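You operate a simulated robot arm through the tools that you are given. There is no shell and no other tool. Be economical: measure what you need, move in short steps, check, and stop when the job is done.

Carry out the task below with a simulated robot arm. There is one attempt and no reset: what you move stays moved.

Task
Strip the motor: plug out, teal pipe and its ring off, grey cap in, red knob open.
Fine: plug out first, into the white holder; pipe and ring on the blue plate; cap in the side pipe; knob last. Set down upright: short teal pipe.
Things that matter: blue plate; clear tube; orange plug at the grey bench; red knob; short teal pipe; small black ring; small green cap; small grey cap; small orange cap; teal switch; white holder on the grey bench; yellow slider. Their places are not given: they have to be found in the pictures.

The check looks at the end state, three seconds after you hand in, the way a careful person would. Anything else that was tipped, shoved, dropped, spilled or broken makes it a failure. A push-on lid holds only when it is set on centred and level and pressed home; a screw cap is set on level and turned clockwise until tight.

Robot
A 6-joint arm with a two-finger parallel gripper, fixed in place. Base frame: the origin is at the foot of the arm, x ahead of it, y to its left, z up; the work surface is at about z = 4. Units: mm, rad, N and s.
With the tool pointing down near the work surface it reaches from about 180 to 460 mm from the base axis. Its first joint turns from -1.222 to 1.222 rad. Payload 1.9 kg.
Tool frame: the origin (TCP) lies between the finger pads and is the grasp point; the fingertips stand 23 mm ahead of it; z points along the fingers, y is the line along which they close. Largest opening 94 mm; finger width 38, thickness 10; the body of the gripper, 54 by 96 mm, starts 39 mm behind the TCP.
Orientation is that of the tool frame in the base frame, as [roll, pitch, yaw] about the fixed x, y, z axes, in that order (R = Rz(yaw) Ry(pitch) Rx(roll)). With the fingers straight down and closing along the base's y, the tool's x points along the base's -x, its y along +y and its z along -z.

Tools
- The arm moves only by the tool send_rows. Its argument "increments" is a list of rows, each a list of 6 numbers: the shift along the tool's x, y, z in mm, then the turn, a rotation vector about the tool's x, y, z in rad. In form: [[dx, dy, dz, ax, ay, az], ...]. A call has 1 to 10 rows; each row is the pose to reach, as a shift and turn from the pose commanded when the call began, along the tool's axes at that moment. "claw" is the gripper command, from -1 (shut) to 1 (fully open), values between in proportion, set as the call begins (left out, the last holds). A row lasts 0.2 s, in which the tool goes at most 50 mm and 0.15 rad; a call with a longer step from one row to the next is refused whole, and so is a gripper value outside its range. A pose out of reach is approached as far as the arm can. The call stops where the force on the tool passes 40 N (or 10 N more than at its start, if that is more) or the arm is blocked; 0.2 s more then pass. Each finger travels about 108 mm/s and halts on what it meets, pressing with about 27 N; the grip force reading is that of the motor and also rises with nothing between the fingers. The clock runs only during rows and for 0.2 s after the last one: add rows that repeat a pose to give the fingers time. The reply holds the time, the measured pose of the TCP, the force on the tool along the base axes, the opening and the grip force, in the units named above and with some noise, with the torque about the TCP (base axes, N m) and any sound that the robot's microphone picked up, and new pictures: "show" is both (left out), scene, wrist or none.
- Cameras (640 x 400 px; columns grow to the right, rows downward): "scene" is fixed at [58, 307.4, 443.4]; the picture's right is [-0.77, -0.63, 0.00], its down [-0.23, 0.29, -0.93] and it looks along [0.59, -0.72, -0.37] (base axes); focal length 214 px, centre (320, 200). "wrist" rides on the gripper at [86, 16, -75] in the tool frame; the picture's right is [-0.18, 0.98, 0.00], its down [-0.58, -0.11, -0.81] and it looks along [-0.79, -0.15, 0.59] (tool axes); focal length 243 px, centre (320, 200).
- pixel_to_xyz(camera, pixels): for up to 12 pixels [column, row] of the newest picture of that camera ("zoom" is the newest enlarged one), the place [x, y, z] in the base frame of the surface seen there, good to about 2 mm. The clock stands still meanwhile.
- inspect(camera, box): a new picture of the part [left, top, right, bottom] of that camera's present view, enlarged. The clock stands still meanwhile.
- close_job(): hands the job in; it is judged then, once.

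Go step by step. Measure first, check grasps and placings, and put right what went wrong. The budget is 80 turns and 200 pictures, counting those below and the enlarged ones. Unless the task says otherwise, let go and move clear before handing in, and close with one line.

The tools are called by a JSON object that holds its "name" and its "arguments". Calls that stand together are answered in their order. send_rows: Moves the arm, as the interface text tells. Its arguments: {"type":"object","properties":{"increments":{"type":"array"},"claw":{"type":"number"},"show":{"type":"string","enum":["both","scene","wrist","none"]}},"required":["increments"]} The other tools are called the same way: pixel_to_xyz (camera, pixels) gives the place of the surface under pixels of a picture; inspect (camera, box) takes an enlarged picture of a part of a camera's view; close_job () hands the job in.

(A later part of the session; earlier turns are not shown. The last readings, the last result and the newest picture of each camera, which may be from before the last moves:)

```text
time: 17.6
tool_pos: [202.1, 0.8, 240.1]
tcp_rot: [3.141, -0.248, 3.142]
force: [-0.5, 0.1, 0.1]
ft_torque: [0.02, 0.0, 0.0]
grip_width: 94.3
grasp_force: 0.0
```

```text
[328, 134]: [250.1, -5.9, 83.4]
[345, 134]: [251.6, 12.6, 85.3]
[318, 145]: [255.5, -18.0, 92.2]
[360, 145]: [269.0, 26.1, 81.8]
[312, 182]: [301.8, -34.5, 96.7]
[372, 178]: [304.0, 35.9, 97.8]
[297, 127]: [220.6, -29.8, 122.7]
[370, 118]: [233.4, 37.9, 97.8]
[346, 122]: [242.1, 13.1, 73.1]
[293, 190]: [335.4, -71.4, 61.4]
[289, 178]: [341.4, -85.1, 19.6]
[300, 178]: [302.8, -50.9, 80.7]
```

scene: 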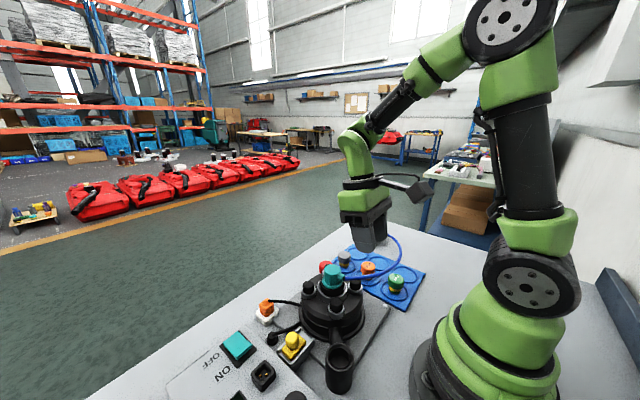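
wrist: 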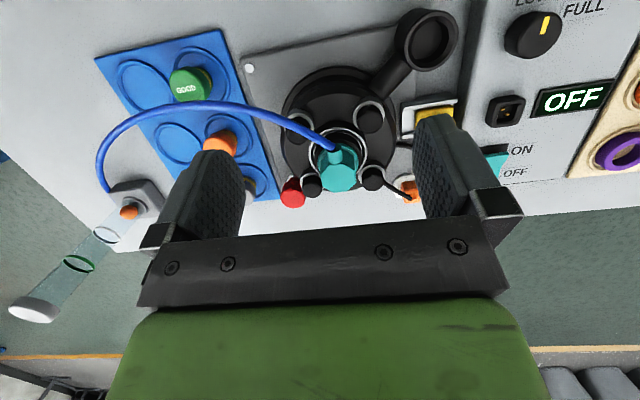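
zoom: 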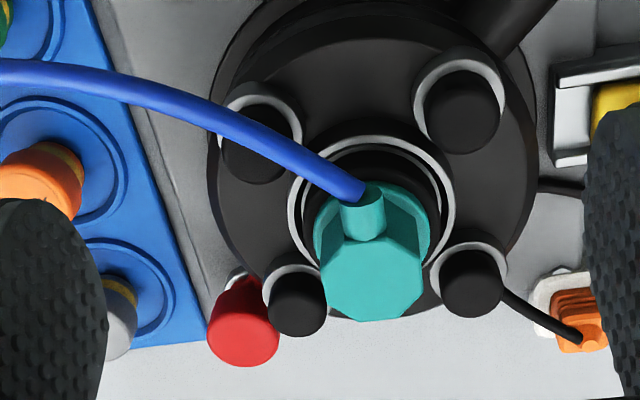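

The octagon centre is (275,0), flats at y≈±17, top z 133, flange z 105, bolt tops z≈98. I level the tool above it with 60 mm opening.

{"name": "send_rows", "arguments": {"increments": [[-30, 0, 0, 0, -0.12, 0], [-60, 0, 10, 0, -0.248, 0], [-85, -0.5, 40, 0, -0.248, 0], [-85, -0.5, 40, 0, -0.248, 0]], "claw": 0.3, "show": "wrist"}}

```text
time: 18.6
tool_pos: [275.1, -1.3, 181.2]
tcp_rot: [-3.141, 0.0, 3.139]
force: [-0.4, 0.2, -0.5]
ft_torque: [-0.03, 0.0, -0.02]
grip_width: 61.2
grasp_force: 0.1
```

wrist: 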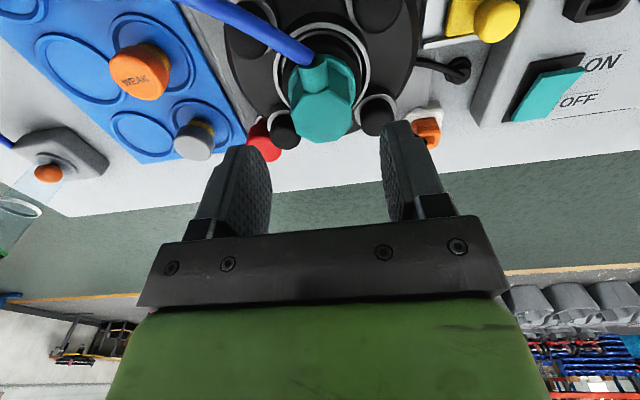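

The head lies between the fingers. I descend to z≈130 and then close.

{"name": "send_rows", "arguments": {"increments": [[0, 1, 20, 0, 0, 0], [0, 1, 40, 0, 0, 0], [0, 1, 51, 0, 0, 0], [0, 1, 51, 0, 0, 0]], "show": "none"}}

{"name": "send_rows", "arguments": {"increments": [[0, 0, 0, 0, 0, 0], [0, 0, 0, 0, 0, 0], [0, 0, 0, 0, 0, 0]], "claw": -1, "show": "both"}}

{"name": "inspect", "arguments": {"camera": "scene", "box": [290, 235, 380, 325]}}

```text
time: 19.6
tool_pos: [275.6, -1.0, 129.4]
tcp_rot: [-3.141, 0.0, 3.139]
force: [-0.6, -0.2, 0.2]
ft_torque: [-0.01, 0.01, 0.0]
grip_width: 61.0
grasp_force: 0.1
```

```text
time: 20.4
tool_pos: [275.6, 0.0, 129.9]
tcp_rot: [-3.141, -0.002, 3.141]
force: [0.3, 9.1, -2.7]
ft_torque: [0.26, -0.02, 0.0]
grip_width: 34.5
grasp_force: 27.0
```

scene: 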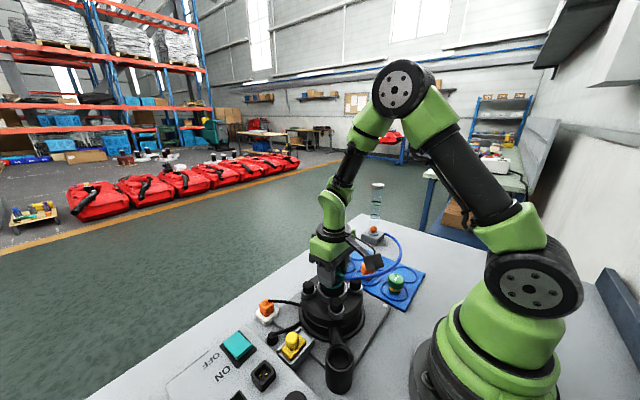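
wrist: 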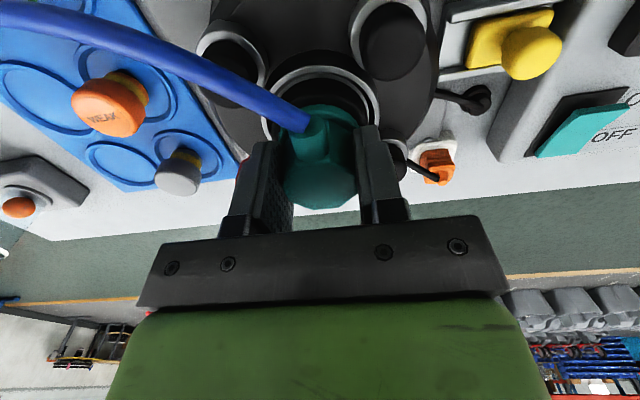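

```text
4.44 times, centred on (335, 280) of scene
```

zoom: 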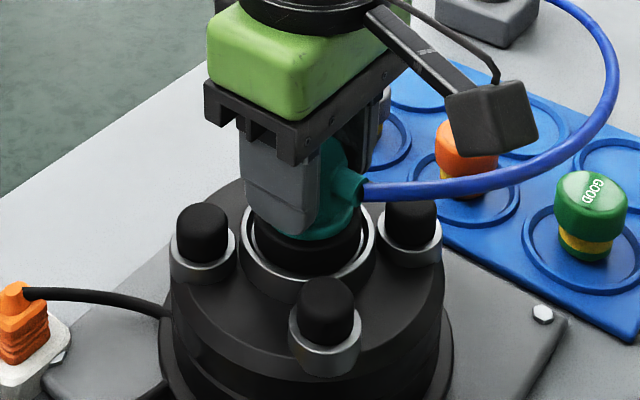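

The head is gripped at 34.5 mm; a small 9 N sideways load. I ease it by 0.4 mm in +y and pull up in small steps.

{"name": "send_rows", "arguments": {"increments": [[0, 0.4, -2, 0, 0, 0], [0, 0.4, -6, 0, 0, 0], [0, 0.4, -12, 0, 0, 0], [0, 0.4, -20, 0, 0, 0], [0, 0.4, -20, 0, 0, 0]], "show": "none"}}

{"name": "inspect", "arguments": {"camera": "scene", "box": [290, 235, 380, 325]}}

```text
time: 21.6
tool_pos: [275.1, -0.1, 148.7]
tcp_rot: [-3.141, -0.002, 3.14]
force: [-4.0, -6.9, -20.9]
ft_torque: [-0.11, 0.19, -0.04]
grip_width: 34.3
grasp_force: 26.9
```

```text
4.44 times, centred on (335, 280) of scene
```

zoom: 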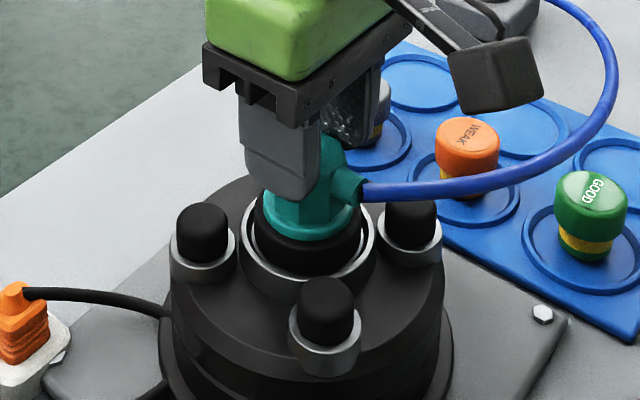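

The fingers slid up the head and the pipe stayed, so a straight pull does not free it; likely a turn-to-unlock fit. I let go, lower again and regrip, this time a touch lower.

{"name": "send_rows", "arguments": {"increments": [[0, 0, 0, 0, 0, 0], [0, 0, 0, 0, 0, 0], [0, 0, 10, 0, 0, 0], [0, 0, 20, 0, 0, 0], [0, 0, 20, 0, 0, 0]], "claw": -0.05, "show": "none"}}

{"name": "inspect", "arguments": {"camera": "scene", "box": [300, 255, 360, 315]}}

{"name": "inspect", "arguments": {"camera": "wrist", "box": [220, 60, 420, 220]}}

```text
time: 22.8
tool_pos: [273.9, 0.8, 130.0]
tcp_rot: [-3.141, -0.002, 3.141]
force: [0.7, 0.8, -0.4]
ft_torque: [0.03, 0.05, -0.03]
grip_width: 44.9
grasp_force: 0.0
```

```text
6.67 times, centred on (330, 285) of scene
```

zoom: 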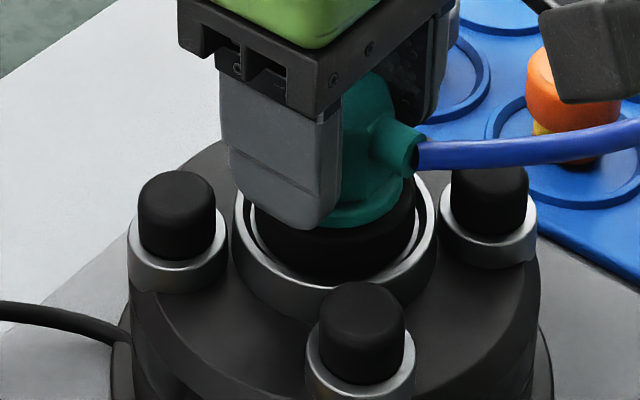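

```text
2.50 times, centred on (320, 140) of wrist
```

zoom: 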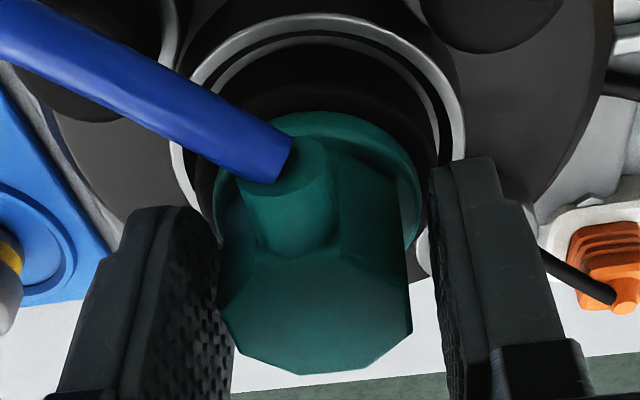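

Regrip, then a small counter-clockwise turn (base +z, i.e. tool −z) while watching torque.

{"name": "send_rows", "arguments": {"increments": [[0, 0, 0, 0, 0, 0], [0, 0, 0, 0, 0, 0], [0, 0, 0, 0, 0, -0.05], [0, 0, 0, 0, 0, -0.1], [0, 0, 0, 0, 0, -0.15], [0, 0, 0, 0, 0, -0.2], [0, 0, 0, 0, 0, -0.2]], "claw": -1, "show": "none"}}

{"name": "inspect", "arguments": {"camera": "scene", "box": [300, 255, 360, 315]}}

```text
time: 24.4
tool_pos: [275.5, 0.6, 129.9]
tcp_rot: [3.14, -0.001, -2.943]
force: [0.0, -14.2, 4.4]
ft_torque: [-0.4, -0.11, -0.68]
grip_width: 34.8
grasp_force: 27.1
```

```text
6.67 times, centred on (330, 285) of scene
```

zoom: 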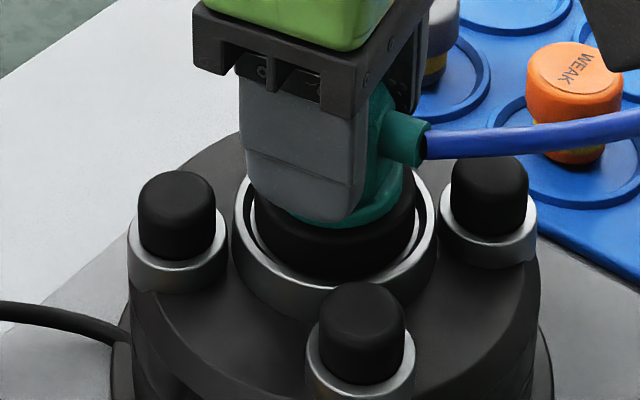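

The pipe turned with the fingers (spout shifted), torque 0.68 N·m. I continue counter-clockwise and trim the sideways load.

{"name": "send_rows", "arguments": {"increments": [[0, -0.5, 0, 0, 0, -0.08], [0, -0.5, 0, 0, 0, -0.16], [0, -0.5, 0, 0, 0, -0.24], [0, -0.5, 0, 0, 0, -0.32], [0, -0.5, 0, 0, 0, -0.4], [0, -0.5, 0, 0, 0, -0.4]], "show": "none"}}

{"name": "inspect", "arguments": {"camera": "scene", "box": [300, 255, 360, 315]}}

{"name": "inspect", "arguments": {"camera": "wrist", "box": [220, 60, 420, 220]}}

```text
time: 25.8
tool_pos: [275.2, 0.4, 131.1]
tcp_rot: [-3.141, 0.001, -2.542]
force: [-0.8, -0.2, -0.4]
ft_torque: [0.01, 0.0, 0.04]
grip_width: 34.5
grasp_force: 26.7
```

```text
6.67 times, centred on (330, 285) of scene
```

zoom: 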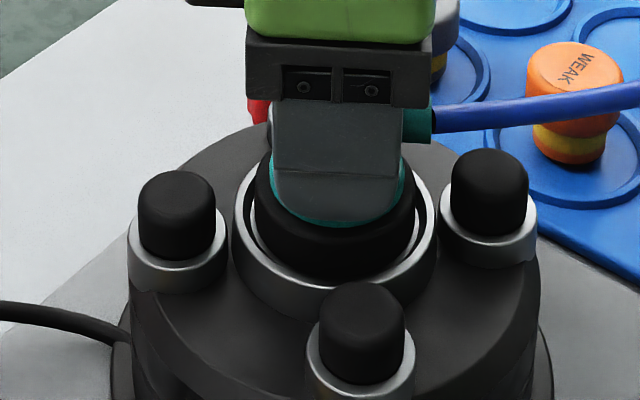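

```text
2.50 times, centred on (320, 140) of wrist
```

zoom: 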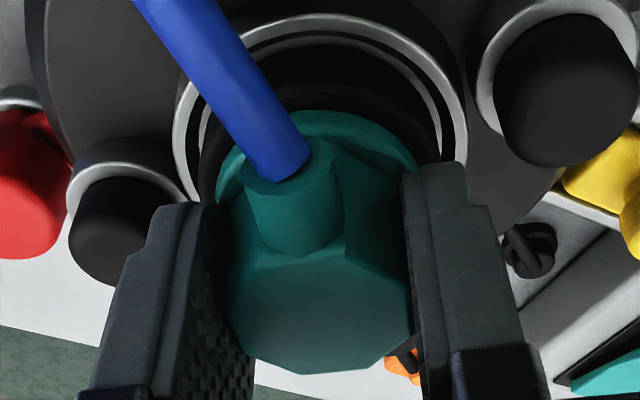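

All loads dropped to zero after 0.6 rad: it seems unlocked. I pull up gently.

{"name": "send_rows", "arguments": {"increments": [[0, 0, -2, 0, 0, 0], [0, 0, -6, 0, 0, 0], [0, 0, -12, 0, 0, 0], [0, 0, -18, 0, 0, 0], [0, 0, -18, 0, 0, 0]], "show": "none"}}

{"name": "inspect", "arguments": {"camera": "scene", "box": [300, 245, 360, 305]}}

```text
time: 27.0
tool_pos: [274.9, 0.5, 148.3]
tcp_rot: [-3.14, -0.002, -2.544]
force: [-0.5, 0.3, -0.4]
ft_torque: [0.01, -0.03, -0.02]
grip_width: 34.4
grasp_force: 27.2
```

```text
6.67 times, centred on (330, 275) of scene
```

zoom: 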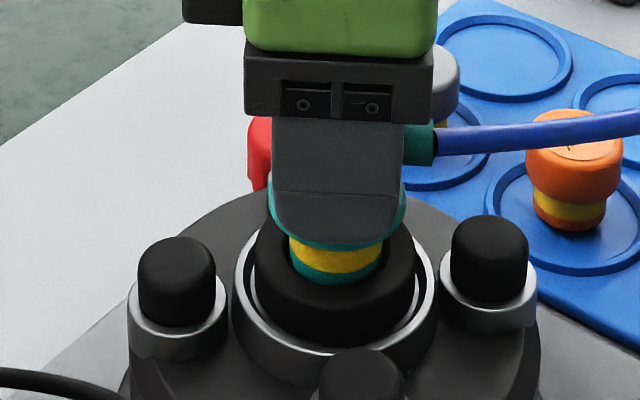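

The pipe is coming out, its yellow-banded foot showing at (335,260). I lift higher.

{"name": "send_rows", "arguments": {"increments": [[0, 0, -20, 0, 0, 0], [0, 0, -45, 0, 0, 0], [0, 0, -70, 0, 0, 0], [0, 0, -70, 0, 0, 0]], "show": "both"}}

{"name": "inspect", "arguments": {"camera": "scene", "box": [290, 220, 380, 310]}}

{"name": "inspect", "arguments": {"camera": "scene", "box": [320, 230, 440, 320]}}

{"name": "pixel_to_xyz", "arguments": {"camera": "scene", "pixels": [[397, 259], [366, 251], [417, 272], [396, 290], [368, 275], [344, 265], [380, 258], [345, 247], [425, 278], [403, 309], [360, 245], [335, 285]]}}

```text
time: 28.0
tool_pos: [274.1, 0.5, 217.4]
tcp_rot: [3.14, 0.0, -2.543]
force: [-0.4, 0.6, -0.1]
ft_torque: [-0.01, 0.0, 0.03]
grip_width: 34.5
grasp_force: 27.1
```

scene: 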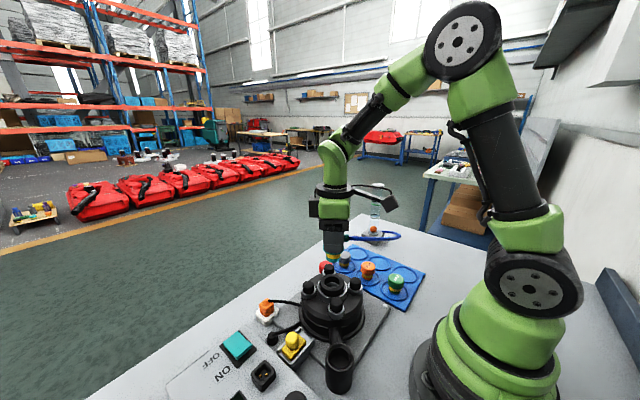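
wrist: 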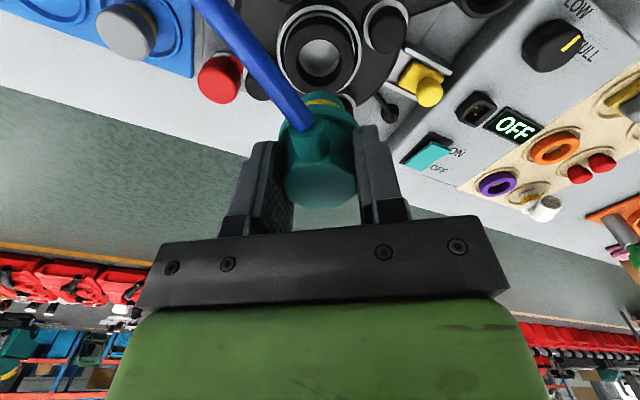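

```text
4.44 times, centred on (335, 265) of scene
```

zoom: 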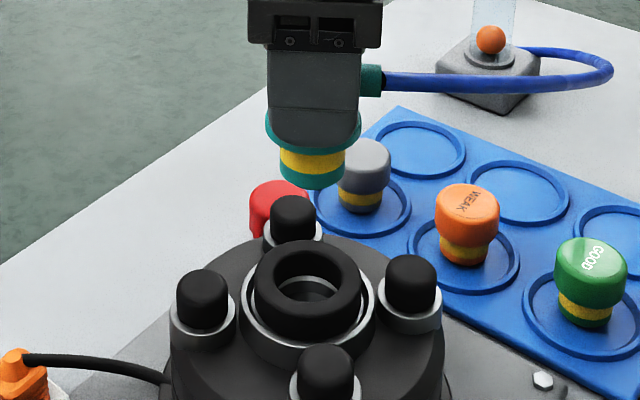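

```text
4.44 times, centred on (380, 275) of scene
```

zoom: 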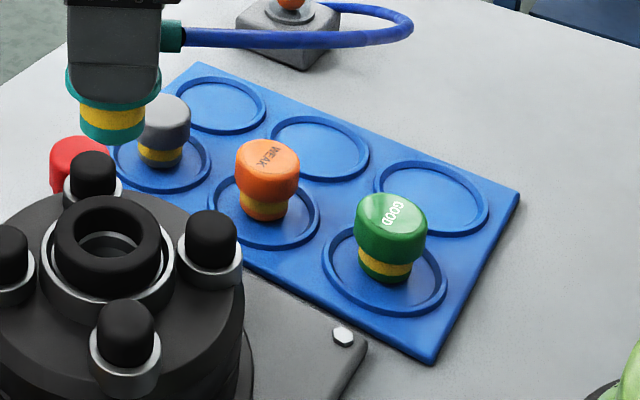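

```text
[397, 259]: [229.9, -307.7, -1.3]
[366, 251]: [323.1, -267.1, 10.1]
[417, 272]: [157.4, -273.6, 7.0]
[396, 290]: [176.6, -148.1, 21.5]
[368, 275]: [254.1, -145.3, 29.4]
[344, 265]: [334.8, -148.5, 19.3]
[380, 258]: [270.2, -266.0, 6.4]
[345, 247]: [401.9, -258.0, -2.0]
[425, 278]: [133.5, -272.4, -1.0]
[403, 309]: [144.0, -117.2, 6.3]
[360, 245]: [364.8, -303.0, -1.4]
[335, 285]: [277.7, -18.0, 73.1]
```

The pipe is out and the thick black ring remains on the motor (zoom (305,285)). I measure the pipe's foot, and the three free plate slots.

{"name": "inspect", "arguments": {"camera": "scene", "box": [308, 230, 452, 320]}}

{"name": "pixel_to_xyz", "arguments": {"camera": "zoom", "pixels": [[374, 198], [488, 202], [432, 168], [434, 232], [432, 198], [269, 145], [368, 152], [320, 148], [176, 100], [265, 108], [115, 135], [95, 105]]}}

{"name": "pixel_to_xyz", "arguments": {"camera": "scene", "pixels": [[333, 258], [334, 262], [328, 254], [333, 250], [333, 246], [333, 275], [324, 283], [345, 283], [334, 294], [334, 278], [335, 288], [334, 270]]}}

```text
4.44 times, centred on (380, 275) of scene
```

zoom: 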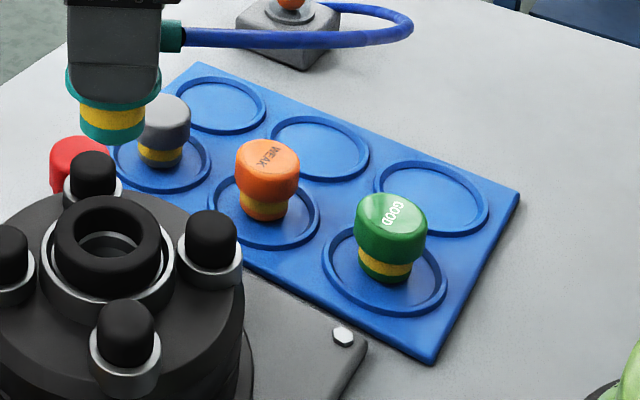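

```text
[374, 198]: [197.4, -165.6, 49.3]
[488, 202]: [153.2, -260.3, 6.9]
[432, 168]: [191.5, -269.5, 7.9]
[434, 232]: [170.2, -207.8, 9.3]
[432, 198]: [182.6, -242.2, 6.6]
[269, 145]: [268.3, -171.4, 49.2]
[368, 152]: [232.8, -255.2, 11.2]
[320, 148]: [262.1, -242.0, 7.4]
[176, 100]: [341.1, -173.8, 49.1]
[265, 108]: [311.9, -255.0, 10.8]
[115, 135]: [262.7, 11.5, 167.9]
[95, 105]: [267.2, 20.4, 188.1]
```

```text
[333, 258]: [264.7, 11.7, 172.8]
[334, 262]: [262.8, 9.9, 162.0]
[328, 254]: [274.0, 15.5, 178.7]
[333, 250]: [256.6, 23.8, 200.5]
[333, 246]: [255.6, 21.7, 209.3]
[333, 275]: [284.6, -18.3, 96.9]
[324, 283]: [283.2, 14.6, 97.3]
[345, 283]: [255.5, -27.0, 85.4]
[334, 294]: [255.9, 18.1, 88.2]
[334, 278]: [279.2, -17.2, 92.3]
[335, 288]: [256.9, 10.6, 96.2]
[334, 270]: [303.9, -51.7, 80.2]
```

The foot bottom is 51 mm below the TCP; the near free slot is centred near (182,−238), floor z≈7. I carry the pipe there at height.

{"name": "send_rows", "arguments": {"increments": [[35, -24, 0, 0, 0, 0], [70, -48, 0, 0, 0, 0], [105, -72, 0, 0, 0, 0], [140, -97, 0, 0, 0, 0], [175, -121, 20, 0, 0, 0], [210, -145, 40, 0, 0, 0], [210, -145, 60, 0, 0, 0], [210, -145, 60, 0, 0, 0]], "show": "both"}}

{"name": "inspect", "arguments": {"camera": "scene", "box": [320, 190, 480, 330]}}

```text
time: 29.8
tool_pos: [182.9, -240.5, 157.8]
tcp_rot: [-3.141, -0.001, -2.543]
force: [1.2, 0.1, 0.2]
ft_torque: [-0.03, 0.03, 0.03]
grip_width: 34.4
grasp_force: 27.5
```

scene: 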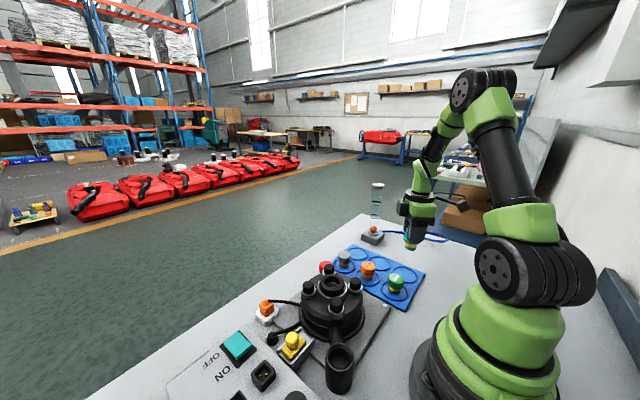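
wrist: 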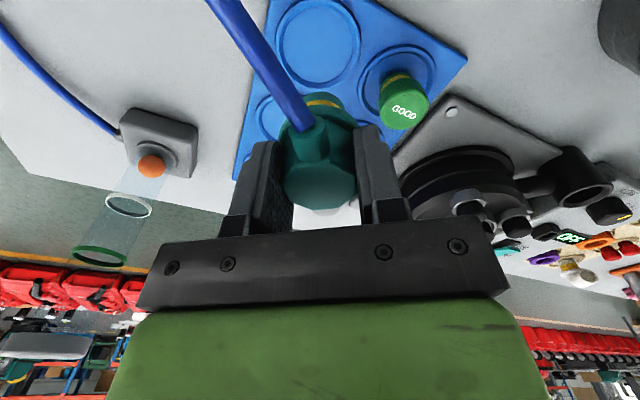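

```text
2.86 times, centred on (400, 260) of scene
```

zoom: 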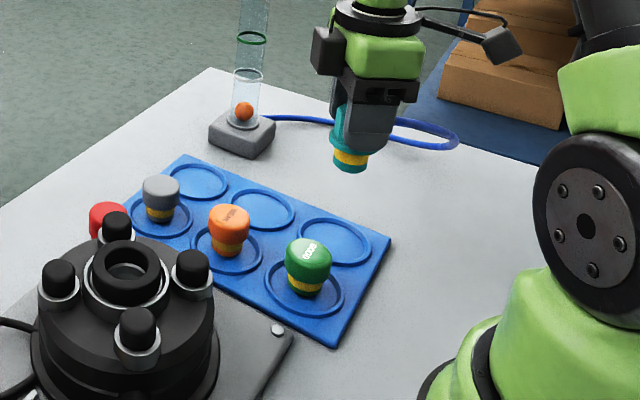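

I measure the near slot's rim (wrist (318,45)) for its exact centre before lowering.

{"name": "pixel_to_xyz", "arguments": {"camera": "wrist", "pixels": [[277, 55], [359, 40], [325, 85], [310, 4], [318, 45], [280, 25], [357, 65], [395, 118], [460, 60], [401, 110], [150, 165], [300, 80]]}}

{"name": "inspect", "arguments": {"camera": "wrist", "box": [220, 0, 440, 140]}}

```text
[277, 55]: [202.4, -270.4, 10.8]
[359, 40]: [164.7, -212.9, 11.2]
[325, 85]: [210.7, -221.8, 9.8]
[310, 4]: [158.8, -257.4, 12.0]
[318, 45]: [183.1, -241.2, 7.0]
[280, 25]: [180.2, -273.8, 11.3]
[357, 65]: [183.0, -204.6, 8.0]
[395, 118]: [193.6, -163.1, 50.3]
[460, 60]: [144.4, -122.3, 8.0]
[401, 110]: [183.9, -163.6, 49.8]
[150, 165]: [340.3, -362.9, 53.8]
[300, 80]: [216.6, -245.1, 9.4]
```

```text
2.86 times, centred on (330, 70) of wrist
```

zoom: 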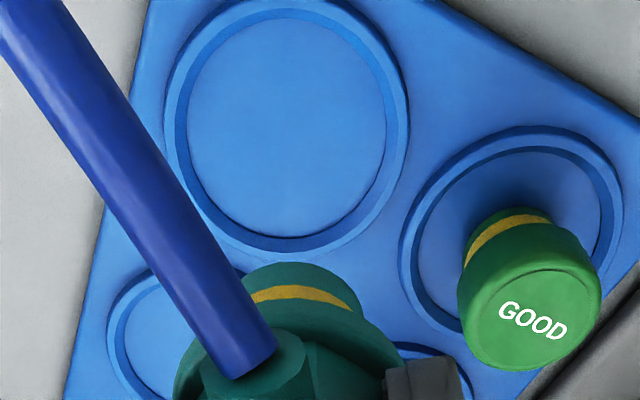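

The slot centre is (184,−240), matching the TCP. I lower toward contact.

{"name": "send_rows", "arguments": {"increments": [[-0.8, 0, 30, 0, 0, 0], [-0.8, 0, 65, 0, 0, 0], [-0.8, 0, 88, 0, 0, 0], [-0.8, 0, 94, 0, 0, 0], [-0.8, 0, 97, 0, 0, 0], [-0.8, 0, 99, 0, 0, 0], [-0.8, 0, 99, 0, 0, 0]], "show": "both"}}

{"name": "inspect", "arguments": {"camera": "scene", "box": [360, 230, 460, 320]}}

```text
time: 30.9
tool_pos: [184.3, -237.9, 63.4]
tcp_rot: [-3.141, 0.001, -2.545]
force: [-0.8, 2.7, 10.8]
ft_torque: [0.13, 0.01, 0.02]
grip_width: 34.6
grasp_force: 26.9
stopped in row 5: the force on the tool passed its limit at 52 N (the readings are from after the stop); the commanded pose is now the measured one
```

scene: 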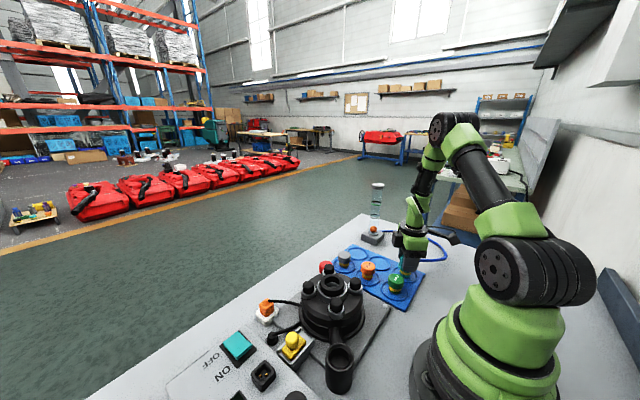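
wrist: 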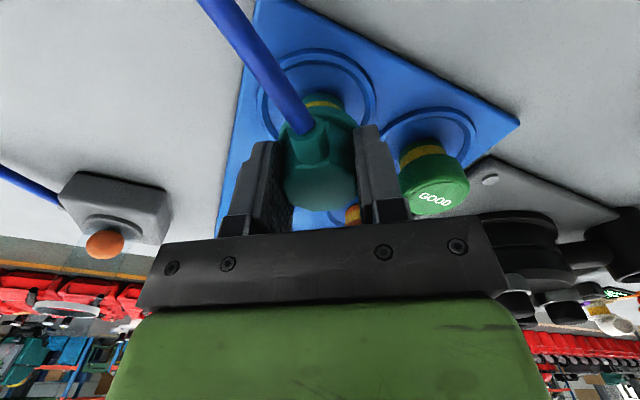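

```text
4.44 times, centred on (410, 275) of scene
```

zoom: 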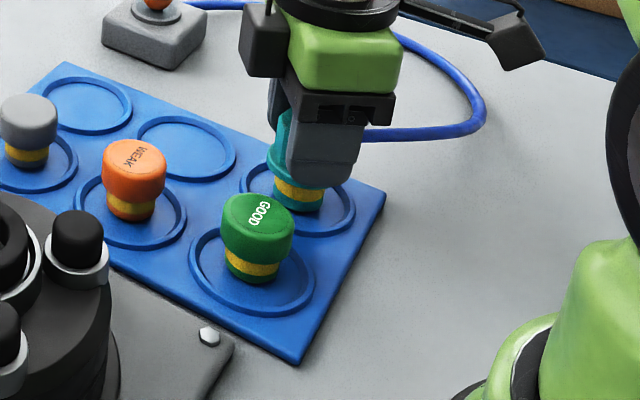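

The foot stands on the slot floor (contact at z≈63, pipe upright within the rim). I let go.

{"name": "send_rows", "arguments": {"increments": [[0, 0, -0.5, 0, 0, 0], [0, 0, -0.5, 0, 0, 0]], "show": "none", "claw": 0.15}}

{"name": "send_rows", "arguments": {"increments": [[0, 0, -20, 0, 0, 0], [0, 0, -50, 0, 0, 0], [0, 0, -90, 0, 0, 0], [0, 0, -120, 0, 0, 0], [0, 0, -120, 0, 0, 0]], "show": "both"}}

{"name": "inspect", "arguments": {"camera": "scene", "box": [350, 230, 450, 320]}}

```text
time: 31.5
tool_pos: [183.4, -237.8, 64.7]
tcp_rot: [3.14, 0.001, -2.545]
force: [0.0, -0.2, 0.1]
ft_torque: [0.01, 0.01, -0.01]
grip_width: 54.3
grasp_force: 0.1
```

```text
time: 32.7
tool_pos: [183.1, -239.2, 184.9]
tcp_rot: [3.141, 0.0, -2.545]
force: [-0.1, 0.0, 0.2]
ft_torque: [0.01, 0.04, -0.02]
grip_width: 53.9
grasp_force: 0.0
```

scene: 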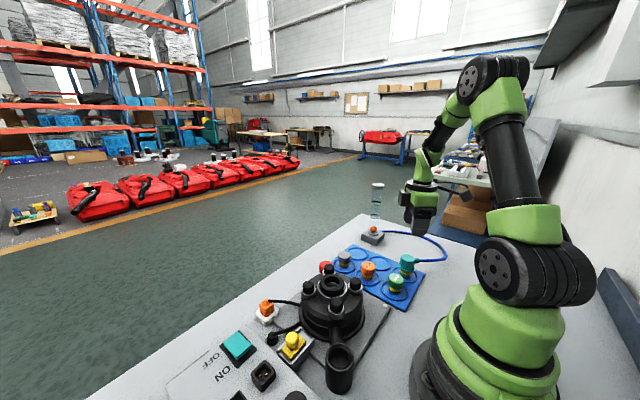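
wrist: 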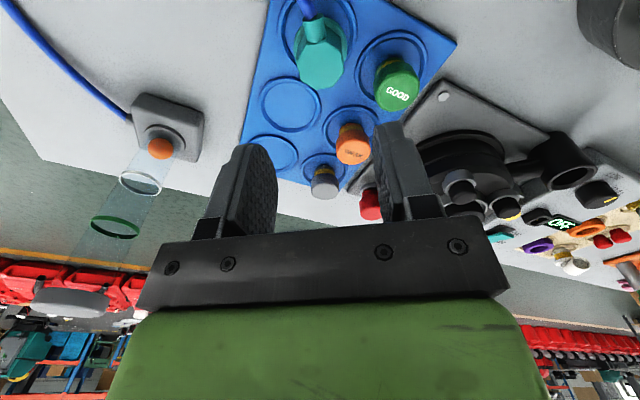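

```text
4.44 times, centred on (400, 275) of scene
```

zoom: 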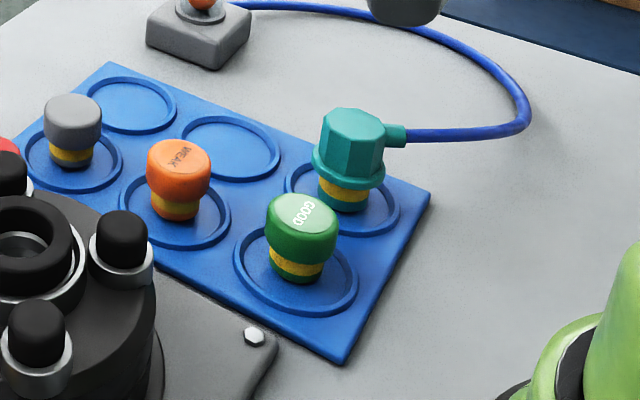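

The pipe stands upright in its slot. I measure the middle slot, then move back over the motor to look at the ring.

{"name": "pixel_to_xyz", "arguments": {"camera": "wrist", "pixels": [[261, 112], [321, 100], [300, 126], [280, 84], [290, 105], [240, 158], [300, 150]]}}

{"name": "send_rows", "arguments": {"increments": [[-40, 28, -10, 0, 0, 0.1], [-80, 55, -20, 0, 0, 0.2], [-115, 80, -30, 0, 0, 0.3], [-150, 105, -30, 0, 0, 0.4], [-174, 130, -30, 0, 0, 0.5], [-174, 145, -30, 0, 0, 0.597], [-174, 160, -30, 0, 0, 0.597], [-174, 160, -30, 0, 0, 0.597]], "claw": 1, "show": "both"}}

{"name": "inspect", "arguments": {"camera": "wrist", "box": [240, 0, 400, 110]}}

```text
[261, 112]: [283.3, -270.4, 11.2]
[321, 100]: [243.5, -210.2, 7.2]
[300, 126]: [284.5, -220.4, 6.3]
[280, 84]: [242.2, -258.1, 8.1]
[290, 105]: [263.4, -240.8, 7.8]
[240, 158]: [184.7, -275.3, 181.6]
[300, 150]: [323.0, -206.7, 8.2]
```

```text
time: 34.5
tool_pos: [238.3, -8.1, 213.8]
tcp_rot: [-3.141, 0.0, 3.14]
force: [-0.3, -0.2, 0.8]
ft_torque: [0.02, 0.0, 0.0]
grip_width: 94.0
grasp_force: 0.1
```

scene: 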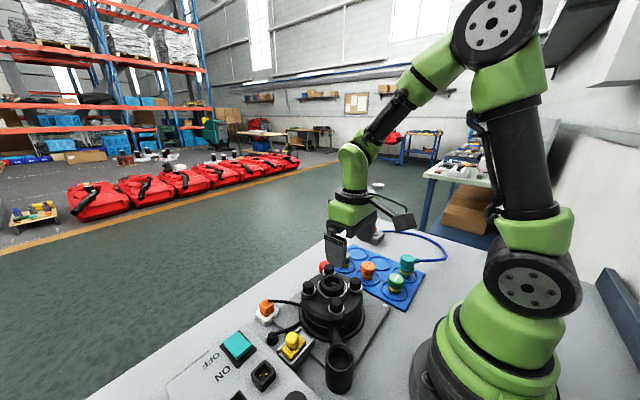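
wrist: 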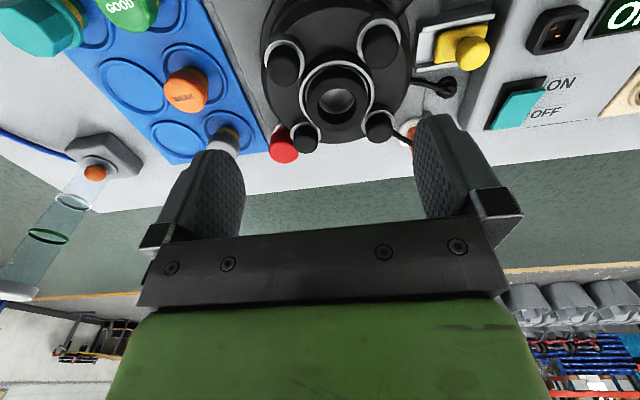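

```text
3.64 times, centred on (320, 55) of wrist
```

zoom: 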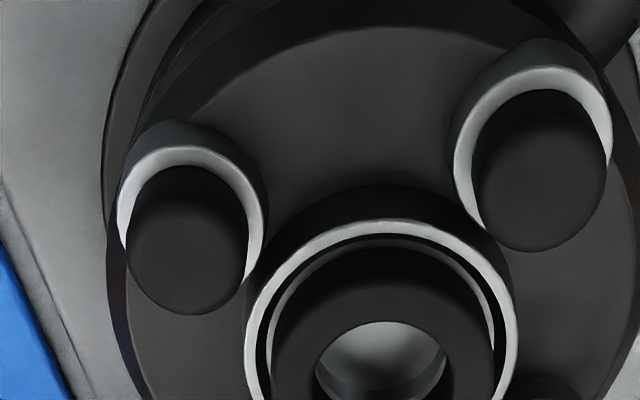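

The ring sits inside a light rim with a narrow gap. I zoom further down on it and measure ring and rim.

{"name": "inspect", "arguments": {"camera": "wrist", "box": [280, 50, 400, 150]}}

{"name": "pixel_to_xyz", "arguments": {"camera": "zoom", "pixels": [[232, 150], [382, 150], [300, 210], [235, 110], [380, 110], [310, 85], [310, 105], [205, 150], [418, 150], [305, 50], [309, 68], [310, 140]]}}

{"name": "inspect", "arguments": {"camera": "scene", "box": [300, 255, 370, 315]}}

```text
4.00 times, centred on (340, 100) of wrist
```

zoom: 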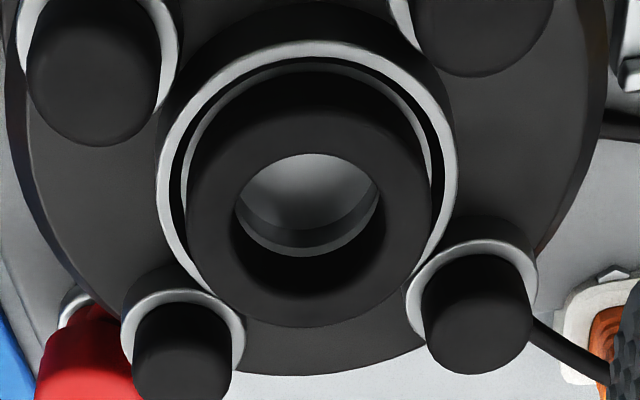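

```text
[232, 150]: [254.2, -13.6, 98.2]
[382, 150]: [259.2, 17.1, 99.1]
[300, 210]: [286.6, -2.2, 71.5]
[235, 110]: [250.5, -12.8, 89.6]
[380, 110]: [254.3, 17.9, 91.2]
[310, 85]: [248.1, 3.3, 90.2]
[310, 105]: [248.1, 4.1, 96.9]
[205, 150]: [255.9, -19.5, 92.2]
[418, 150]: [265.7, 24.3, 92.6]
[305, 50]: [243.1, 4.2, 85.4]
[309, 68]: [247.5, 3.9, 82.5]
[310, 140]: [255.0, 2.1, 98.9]
```

```text
6.67 times, centred on (335, 285) of scene
```

zoom: 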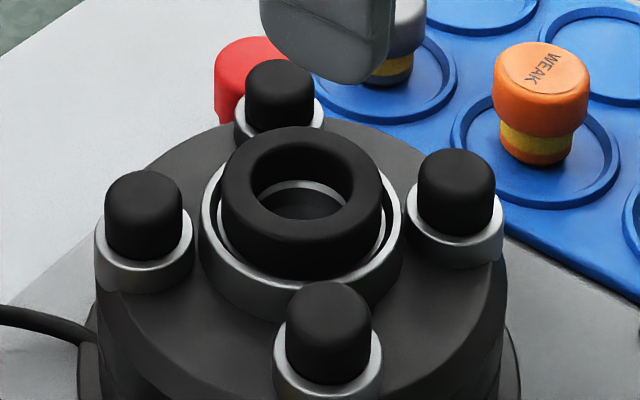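

The ring is centred near (275,0), outer radius ~27, top z 99, rim top z 85. The bolts are close to the fingers' path, so I measure their tops to choose the grip angle.

{"name": "pixel_to_xyz", "arguments": {"camera": "wrist", "pixels": [[286, 68], [380, 50], [304, 140], [378, 128], [273, 62], [298, 62], [365, 48], [396, 46], [293, 137], [316, 137], [365, 127], [391, 125]]}}

{"name": "pixel_to_xyz", "arguments": {"camera": "zoom", "pixels": [[145, 182], [282, 72], [455, 165], [328, 295], [300, 135], [230, 185], [375, 185], [300, 235], [250, 200], [352, 200], [215, 255], [385, 260]]}}

```text
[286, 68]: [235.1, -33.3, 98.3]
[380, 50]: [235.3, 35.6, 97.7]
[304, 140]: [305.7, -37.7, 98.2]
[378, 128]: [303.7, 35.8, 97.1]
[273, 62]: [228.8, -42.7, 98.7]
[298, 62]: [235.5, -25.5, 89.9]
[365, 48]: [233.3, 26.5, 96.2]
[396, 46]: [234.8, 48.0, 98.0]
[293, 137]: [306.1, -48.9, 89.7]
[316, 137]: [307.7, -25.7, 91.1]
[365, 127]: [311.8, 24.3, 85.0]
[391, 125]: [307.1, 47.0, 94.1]
```

```text
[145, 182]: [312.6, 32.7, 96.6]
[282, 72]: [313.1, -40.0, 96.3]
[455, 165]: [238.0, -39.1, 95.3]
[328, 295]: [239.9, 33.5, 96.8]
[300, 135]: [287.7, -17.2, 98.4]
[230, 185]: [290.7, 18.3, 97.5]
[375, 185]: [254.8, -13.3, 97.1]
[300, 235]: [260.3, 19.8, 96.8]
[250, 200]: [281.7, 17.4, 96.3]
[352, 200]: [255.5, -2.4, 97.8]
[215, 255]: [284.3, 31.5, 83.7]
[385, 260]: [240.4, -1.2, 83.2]
```

The bolts lie at (275±36, ±36), so closing along y on the x=275 line leaves clear room. I lower with a 66 mm opening to z≈118.

{"name": "send_rows", "arguments": {"increments": [[-20, 5, 10, 0, 0, 0], [-36.7, 8.6, 30, 0, 0, 0], [-36.7, 8.6, 65, 0, 0, 0], [-36.7, 8.6, 95, 0, 0, 0], [-36.7, 8.6, 95, 0, 0, 0]], "claw": 0.4, "show": "wrist"}}

{"name": "inspect", "arguments": {"camera": "wrist", "box": [200, 40, 440, 220]}}

{"name": "inspect", "arguments": {"camera": "scene", "box": [290, 240, 380, 320]}}

```text
time: 35.7
tool_pos: [274.7, 0.5, 118.5]
tcp_rot: [-3.139, 0.0, -3.141]
force: [0.4, 0.2, 0.1]
ft_torque: [-0.01, -0.01, -0.01]
grip_width: 65.8
grasp_force: 0.1
```

wrist: 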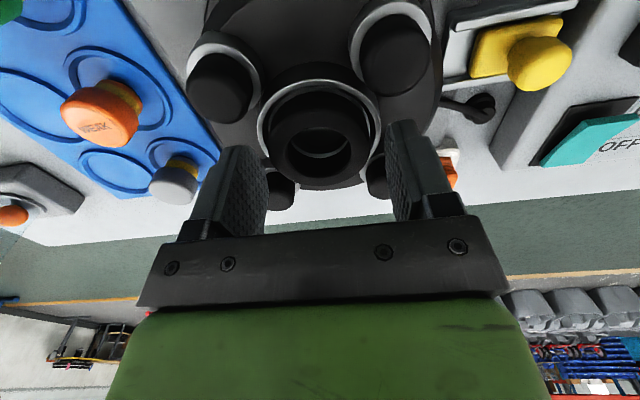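

```text
2.22 times, centred on (320, 130) of wrist
```

zoom: 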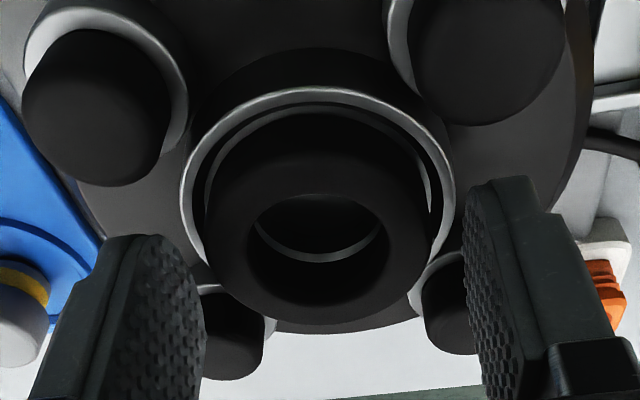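

```text
5.00 times, centred on (335, 280) of scene
```

zoom: 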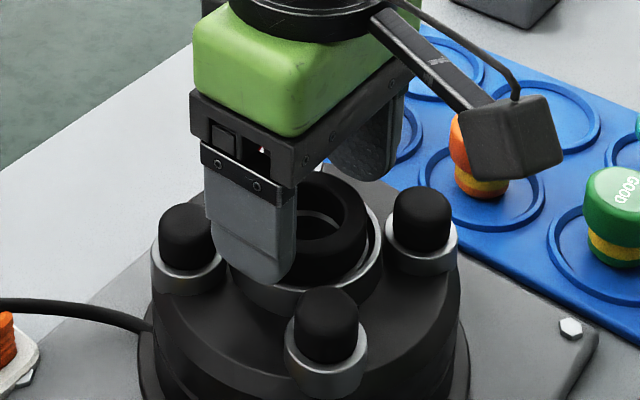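

The ring is between the fingers with clear gaps to the bolts. I lower 7.5 mm and close.

{"name": "send_rows", "arguments": {"increments": [[0, 0, 4, 0, 0, 0], [0, 0, 7.5, 0, 0, 0], [0, 0, 7.5, 0, 0, 0]], "show": "none"}}

{"name": "send_rows", "arguments": {"increments": [[0, 0, 0, 0, 0, 0], [0, 0, 0, 0, 0, 0]], "claw": -1, "show": "none"}}

{"name": "inspect", "arguments": {"camera": "scene", "box": [290, 240, 380, 320]}}

```text
time: 36.5
tool_pos: [273.8, 0.5, 111.7]
tcp_rot: [-3.14, -0.001, -3.141]
force: [-0.5, 0.4, -0.8]
ft_torque: [0.04, 0.0, -0.02]
grip_width: 65.9
grasp_force: 0.0
```

```text
time: 37.1
tool_pos: [275.0, 0.9, 113.4]
tcp_rot: [-3.141, -0.001, -3.141]
force: [0.0, 0.0, 0.2]
ft_torque: [-0.01, 0.03, 0.0]
grip_width: 53.0
grasp_force: 26.8
```

```text
5.00 times, centred on (335, 280) of scene
```

zoom: 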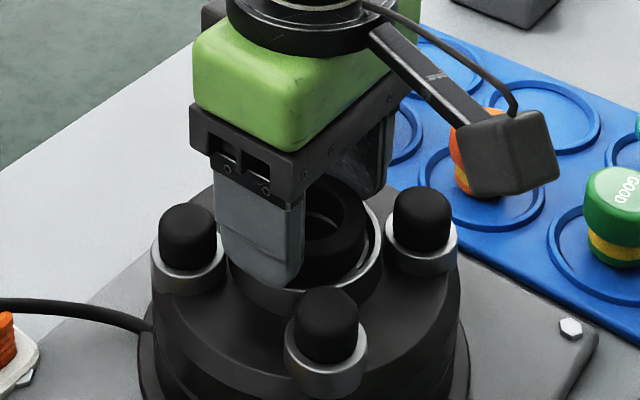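

The ring is held at 53 mm. I lift slowly.

{"name": "send_rows", "arguments": {"increments": [[0, 0, -3, 0, 0, 0], [0, 0, -8, 0, 0, 0], [0, 0, -20, 0, 0, 0], [0, 0, -45, 0, 0, 0], [0, 0, -45, 0, 0, 0]], "show": "both"}}

{"name": "inspect", "arguments": {"camera": "scene", "box": [290, 220, 380, 310]}}

```text
time: 38.3
tool_pos: [274.3, 0.9, 157.4]
tcp_rot: [3.141, 0.0, 3.14]
force: [0.4, -0.4, -0.3]
ft_torque: [0.03, 0.02, 0.02]
grip_width: 53.0
grasp_force: 26.7
```

scene: 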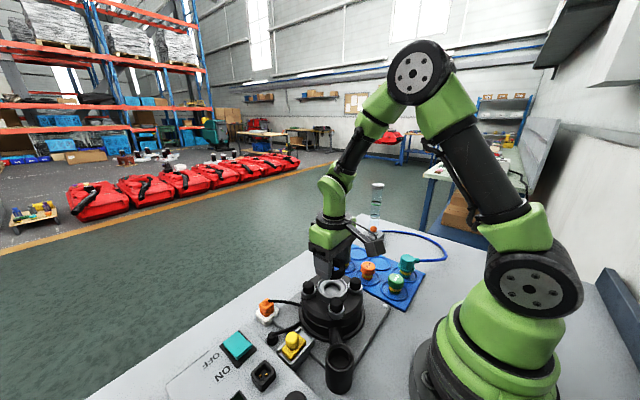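
wrist: 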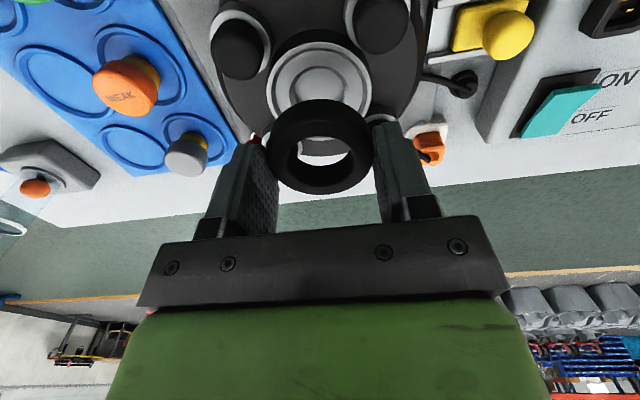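

```text
4.44 times, centred on (335, 265) of scene
```

zoom: 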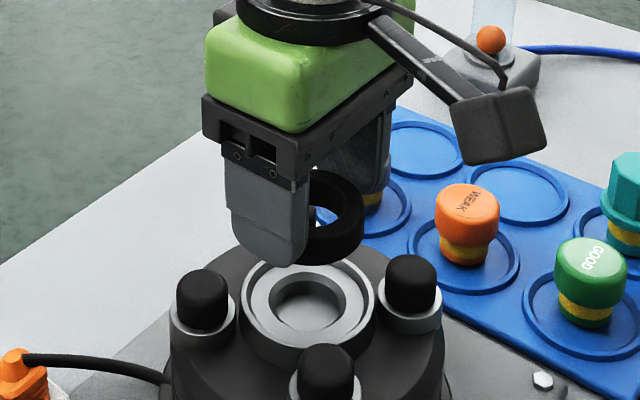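

The ring is off the motor. It may hang tilted between the fingers; I measure its faces.

{"name": "inspect", "arguments": {"camera": "wrist", "box": [240, 80, 400, 210]}}

{"name": "pixel_to_xyz", "arguments": {"camera": "wrist", "pixels": [[322, 105], [320, 120], [320, 135], [322, 152], [322, 168], [322, 180], [322, 190], [285, 150], [362, 148], [322, 143]]}}

```text
3.08 times, centred on (320, 145) of wrist
```

zoom: 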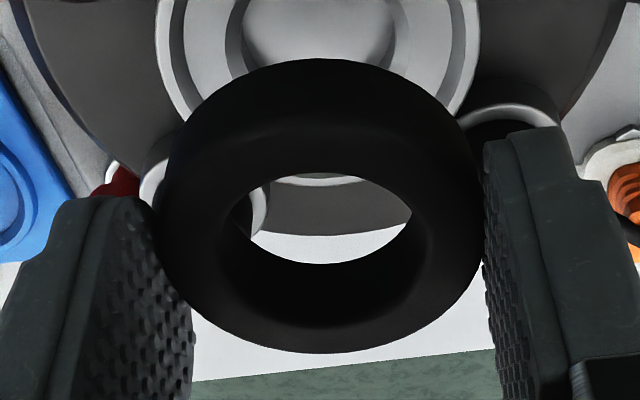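

```text
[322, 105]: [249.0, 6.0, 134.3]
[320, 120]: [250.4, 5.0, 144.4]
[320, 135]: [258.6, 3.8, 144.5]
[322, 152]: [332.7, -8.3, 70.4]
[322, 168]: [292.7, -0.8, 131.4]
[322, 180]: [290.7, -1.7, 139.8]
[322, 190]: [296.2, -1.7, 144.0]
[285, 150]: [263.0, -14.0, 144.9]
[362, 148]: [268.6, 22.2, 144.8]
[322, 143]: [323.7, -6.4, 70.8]
```

The ring is level (top z 144–145 front and back). I carry it to the middle slot at (263.5,−240).

{"name": "send_rows", "arguments": {"increments": [[0, -45, -10, 0, 0, 0], [3, -90, -10, 0, 0, 0], [6, -135, -10, 0, 0, 0], [9, -180, 0, 0, 0, 0], [10.8, -225, 20, 0, 0, 0], [10.8, -241, 50, 0, 0, 0], [10.8, -241, 65, 0, 0, 0], [10.8, -241, 65, 0, 0, 0]], "show": "both"}}

{"name": "inspect", "arguments": {"camera": "wrist", "box": [200, 0, 440, 200]}}

{"name": "inspect", "arguments": {"camera": "scene", "box": [330, 210, 450, 310]}}

```text
time: 40.1
tool_pos: [263.1, -240.3, 92.0]
tcp_rot: [3.141, 0.0, -3.142]
force: [0.1, -0.1, -0.4]
ft_torque: [0.0, 0.0, 0.03]
grip_width: 53.1
grasp_force: 27.0
```

scene: 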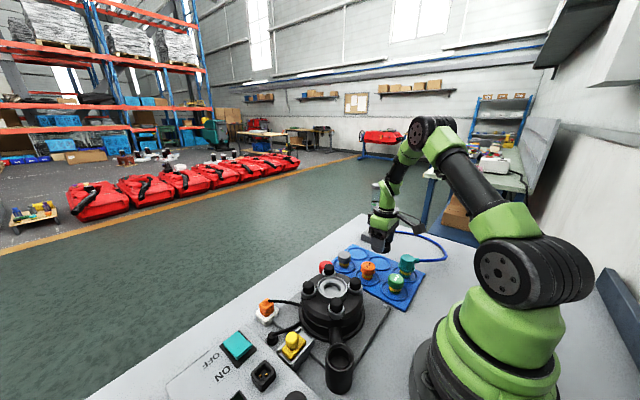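
wrist: 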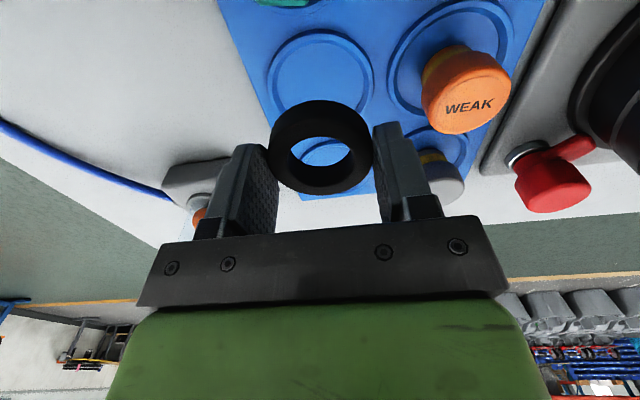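

```text
2.00 times, centred on (320, 100) of wrist
```

zoom: 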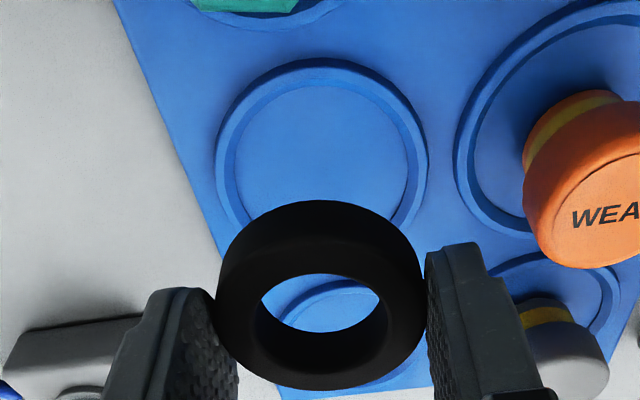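

```text
4.00 times, centred on (390, 260) of scene
```

zoom: 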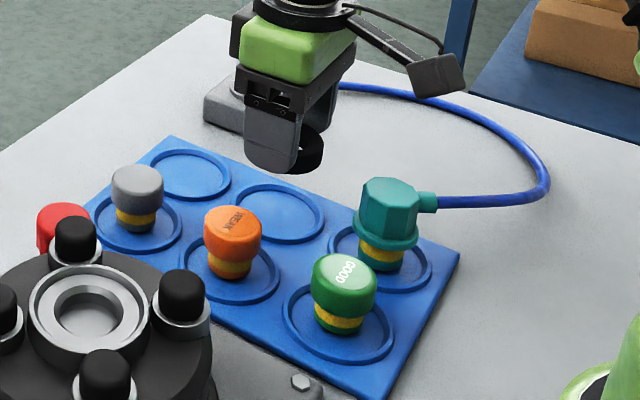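

The ring is above the middle slot. I lower it until contact.

{"name": "send_rows", "arguments": {"increments": [[0, 0, 25, 0, 0, 0], [0, 0, 46, 0, 0, 0], [0, 0, 50, 0, 0, 0], [0, 0, 53, 0, 0, 0], [0, 0, 55, 0, 0, 0], [0, 0, 57, 0, 0, 0]], "show": "none"}}

{"name": "inspect", "arguments": {"camera": "wrist", "box": [200, 0, 440, 200]}}

```text
time: 41.6
tool_pos: [264.9, -241.2, 36.4]
tcp_rot: [-3.142, -0.001, 3.14]
force: [-2.7, 0.2, 6.2]
ft_torque: [0.02, 0.06, -0.01]
grip_width: 53.0
grasp_force: 27.0
stopped in row 6: the force on the tool passed its limit at 43 N (the readings are from after the stop); the commanded pose is now the measured one
```

```text
2.00 times, centred on (320, 100) of wrist
```

zoom: 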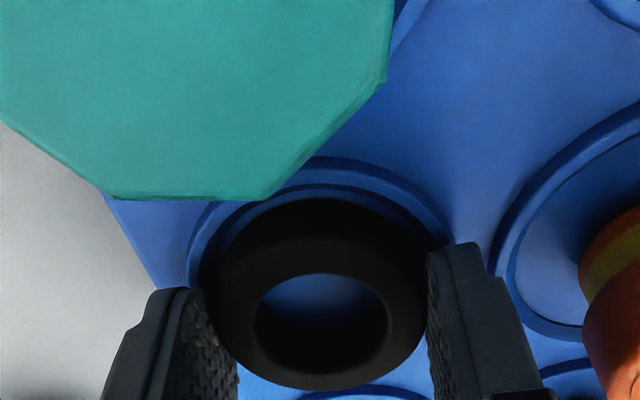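

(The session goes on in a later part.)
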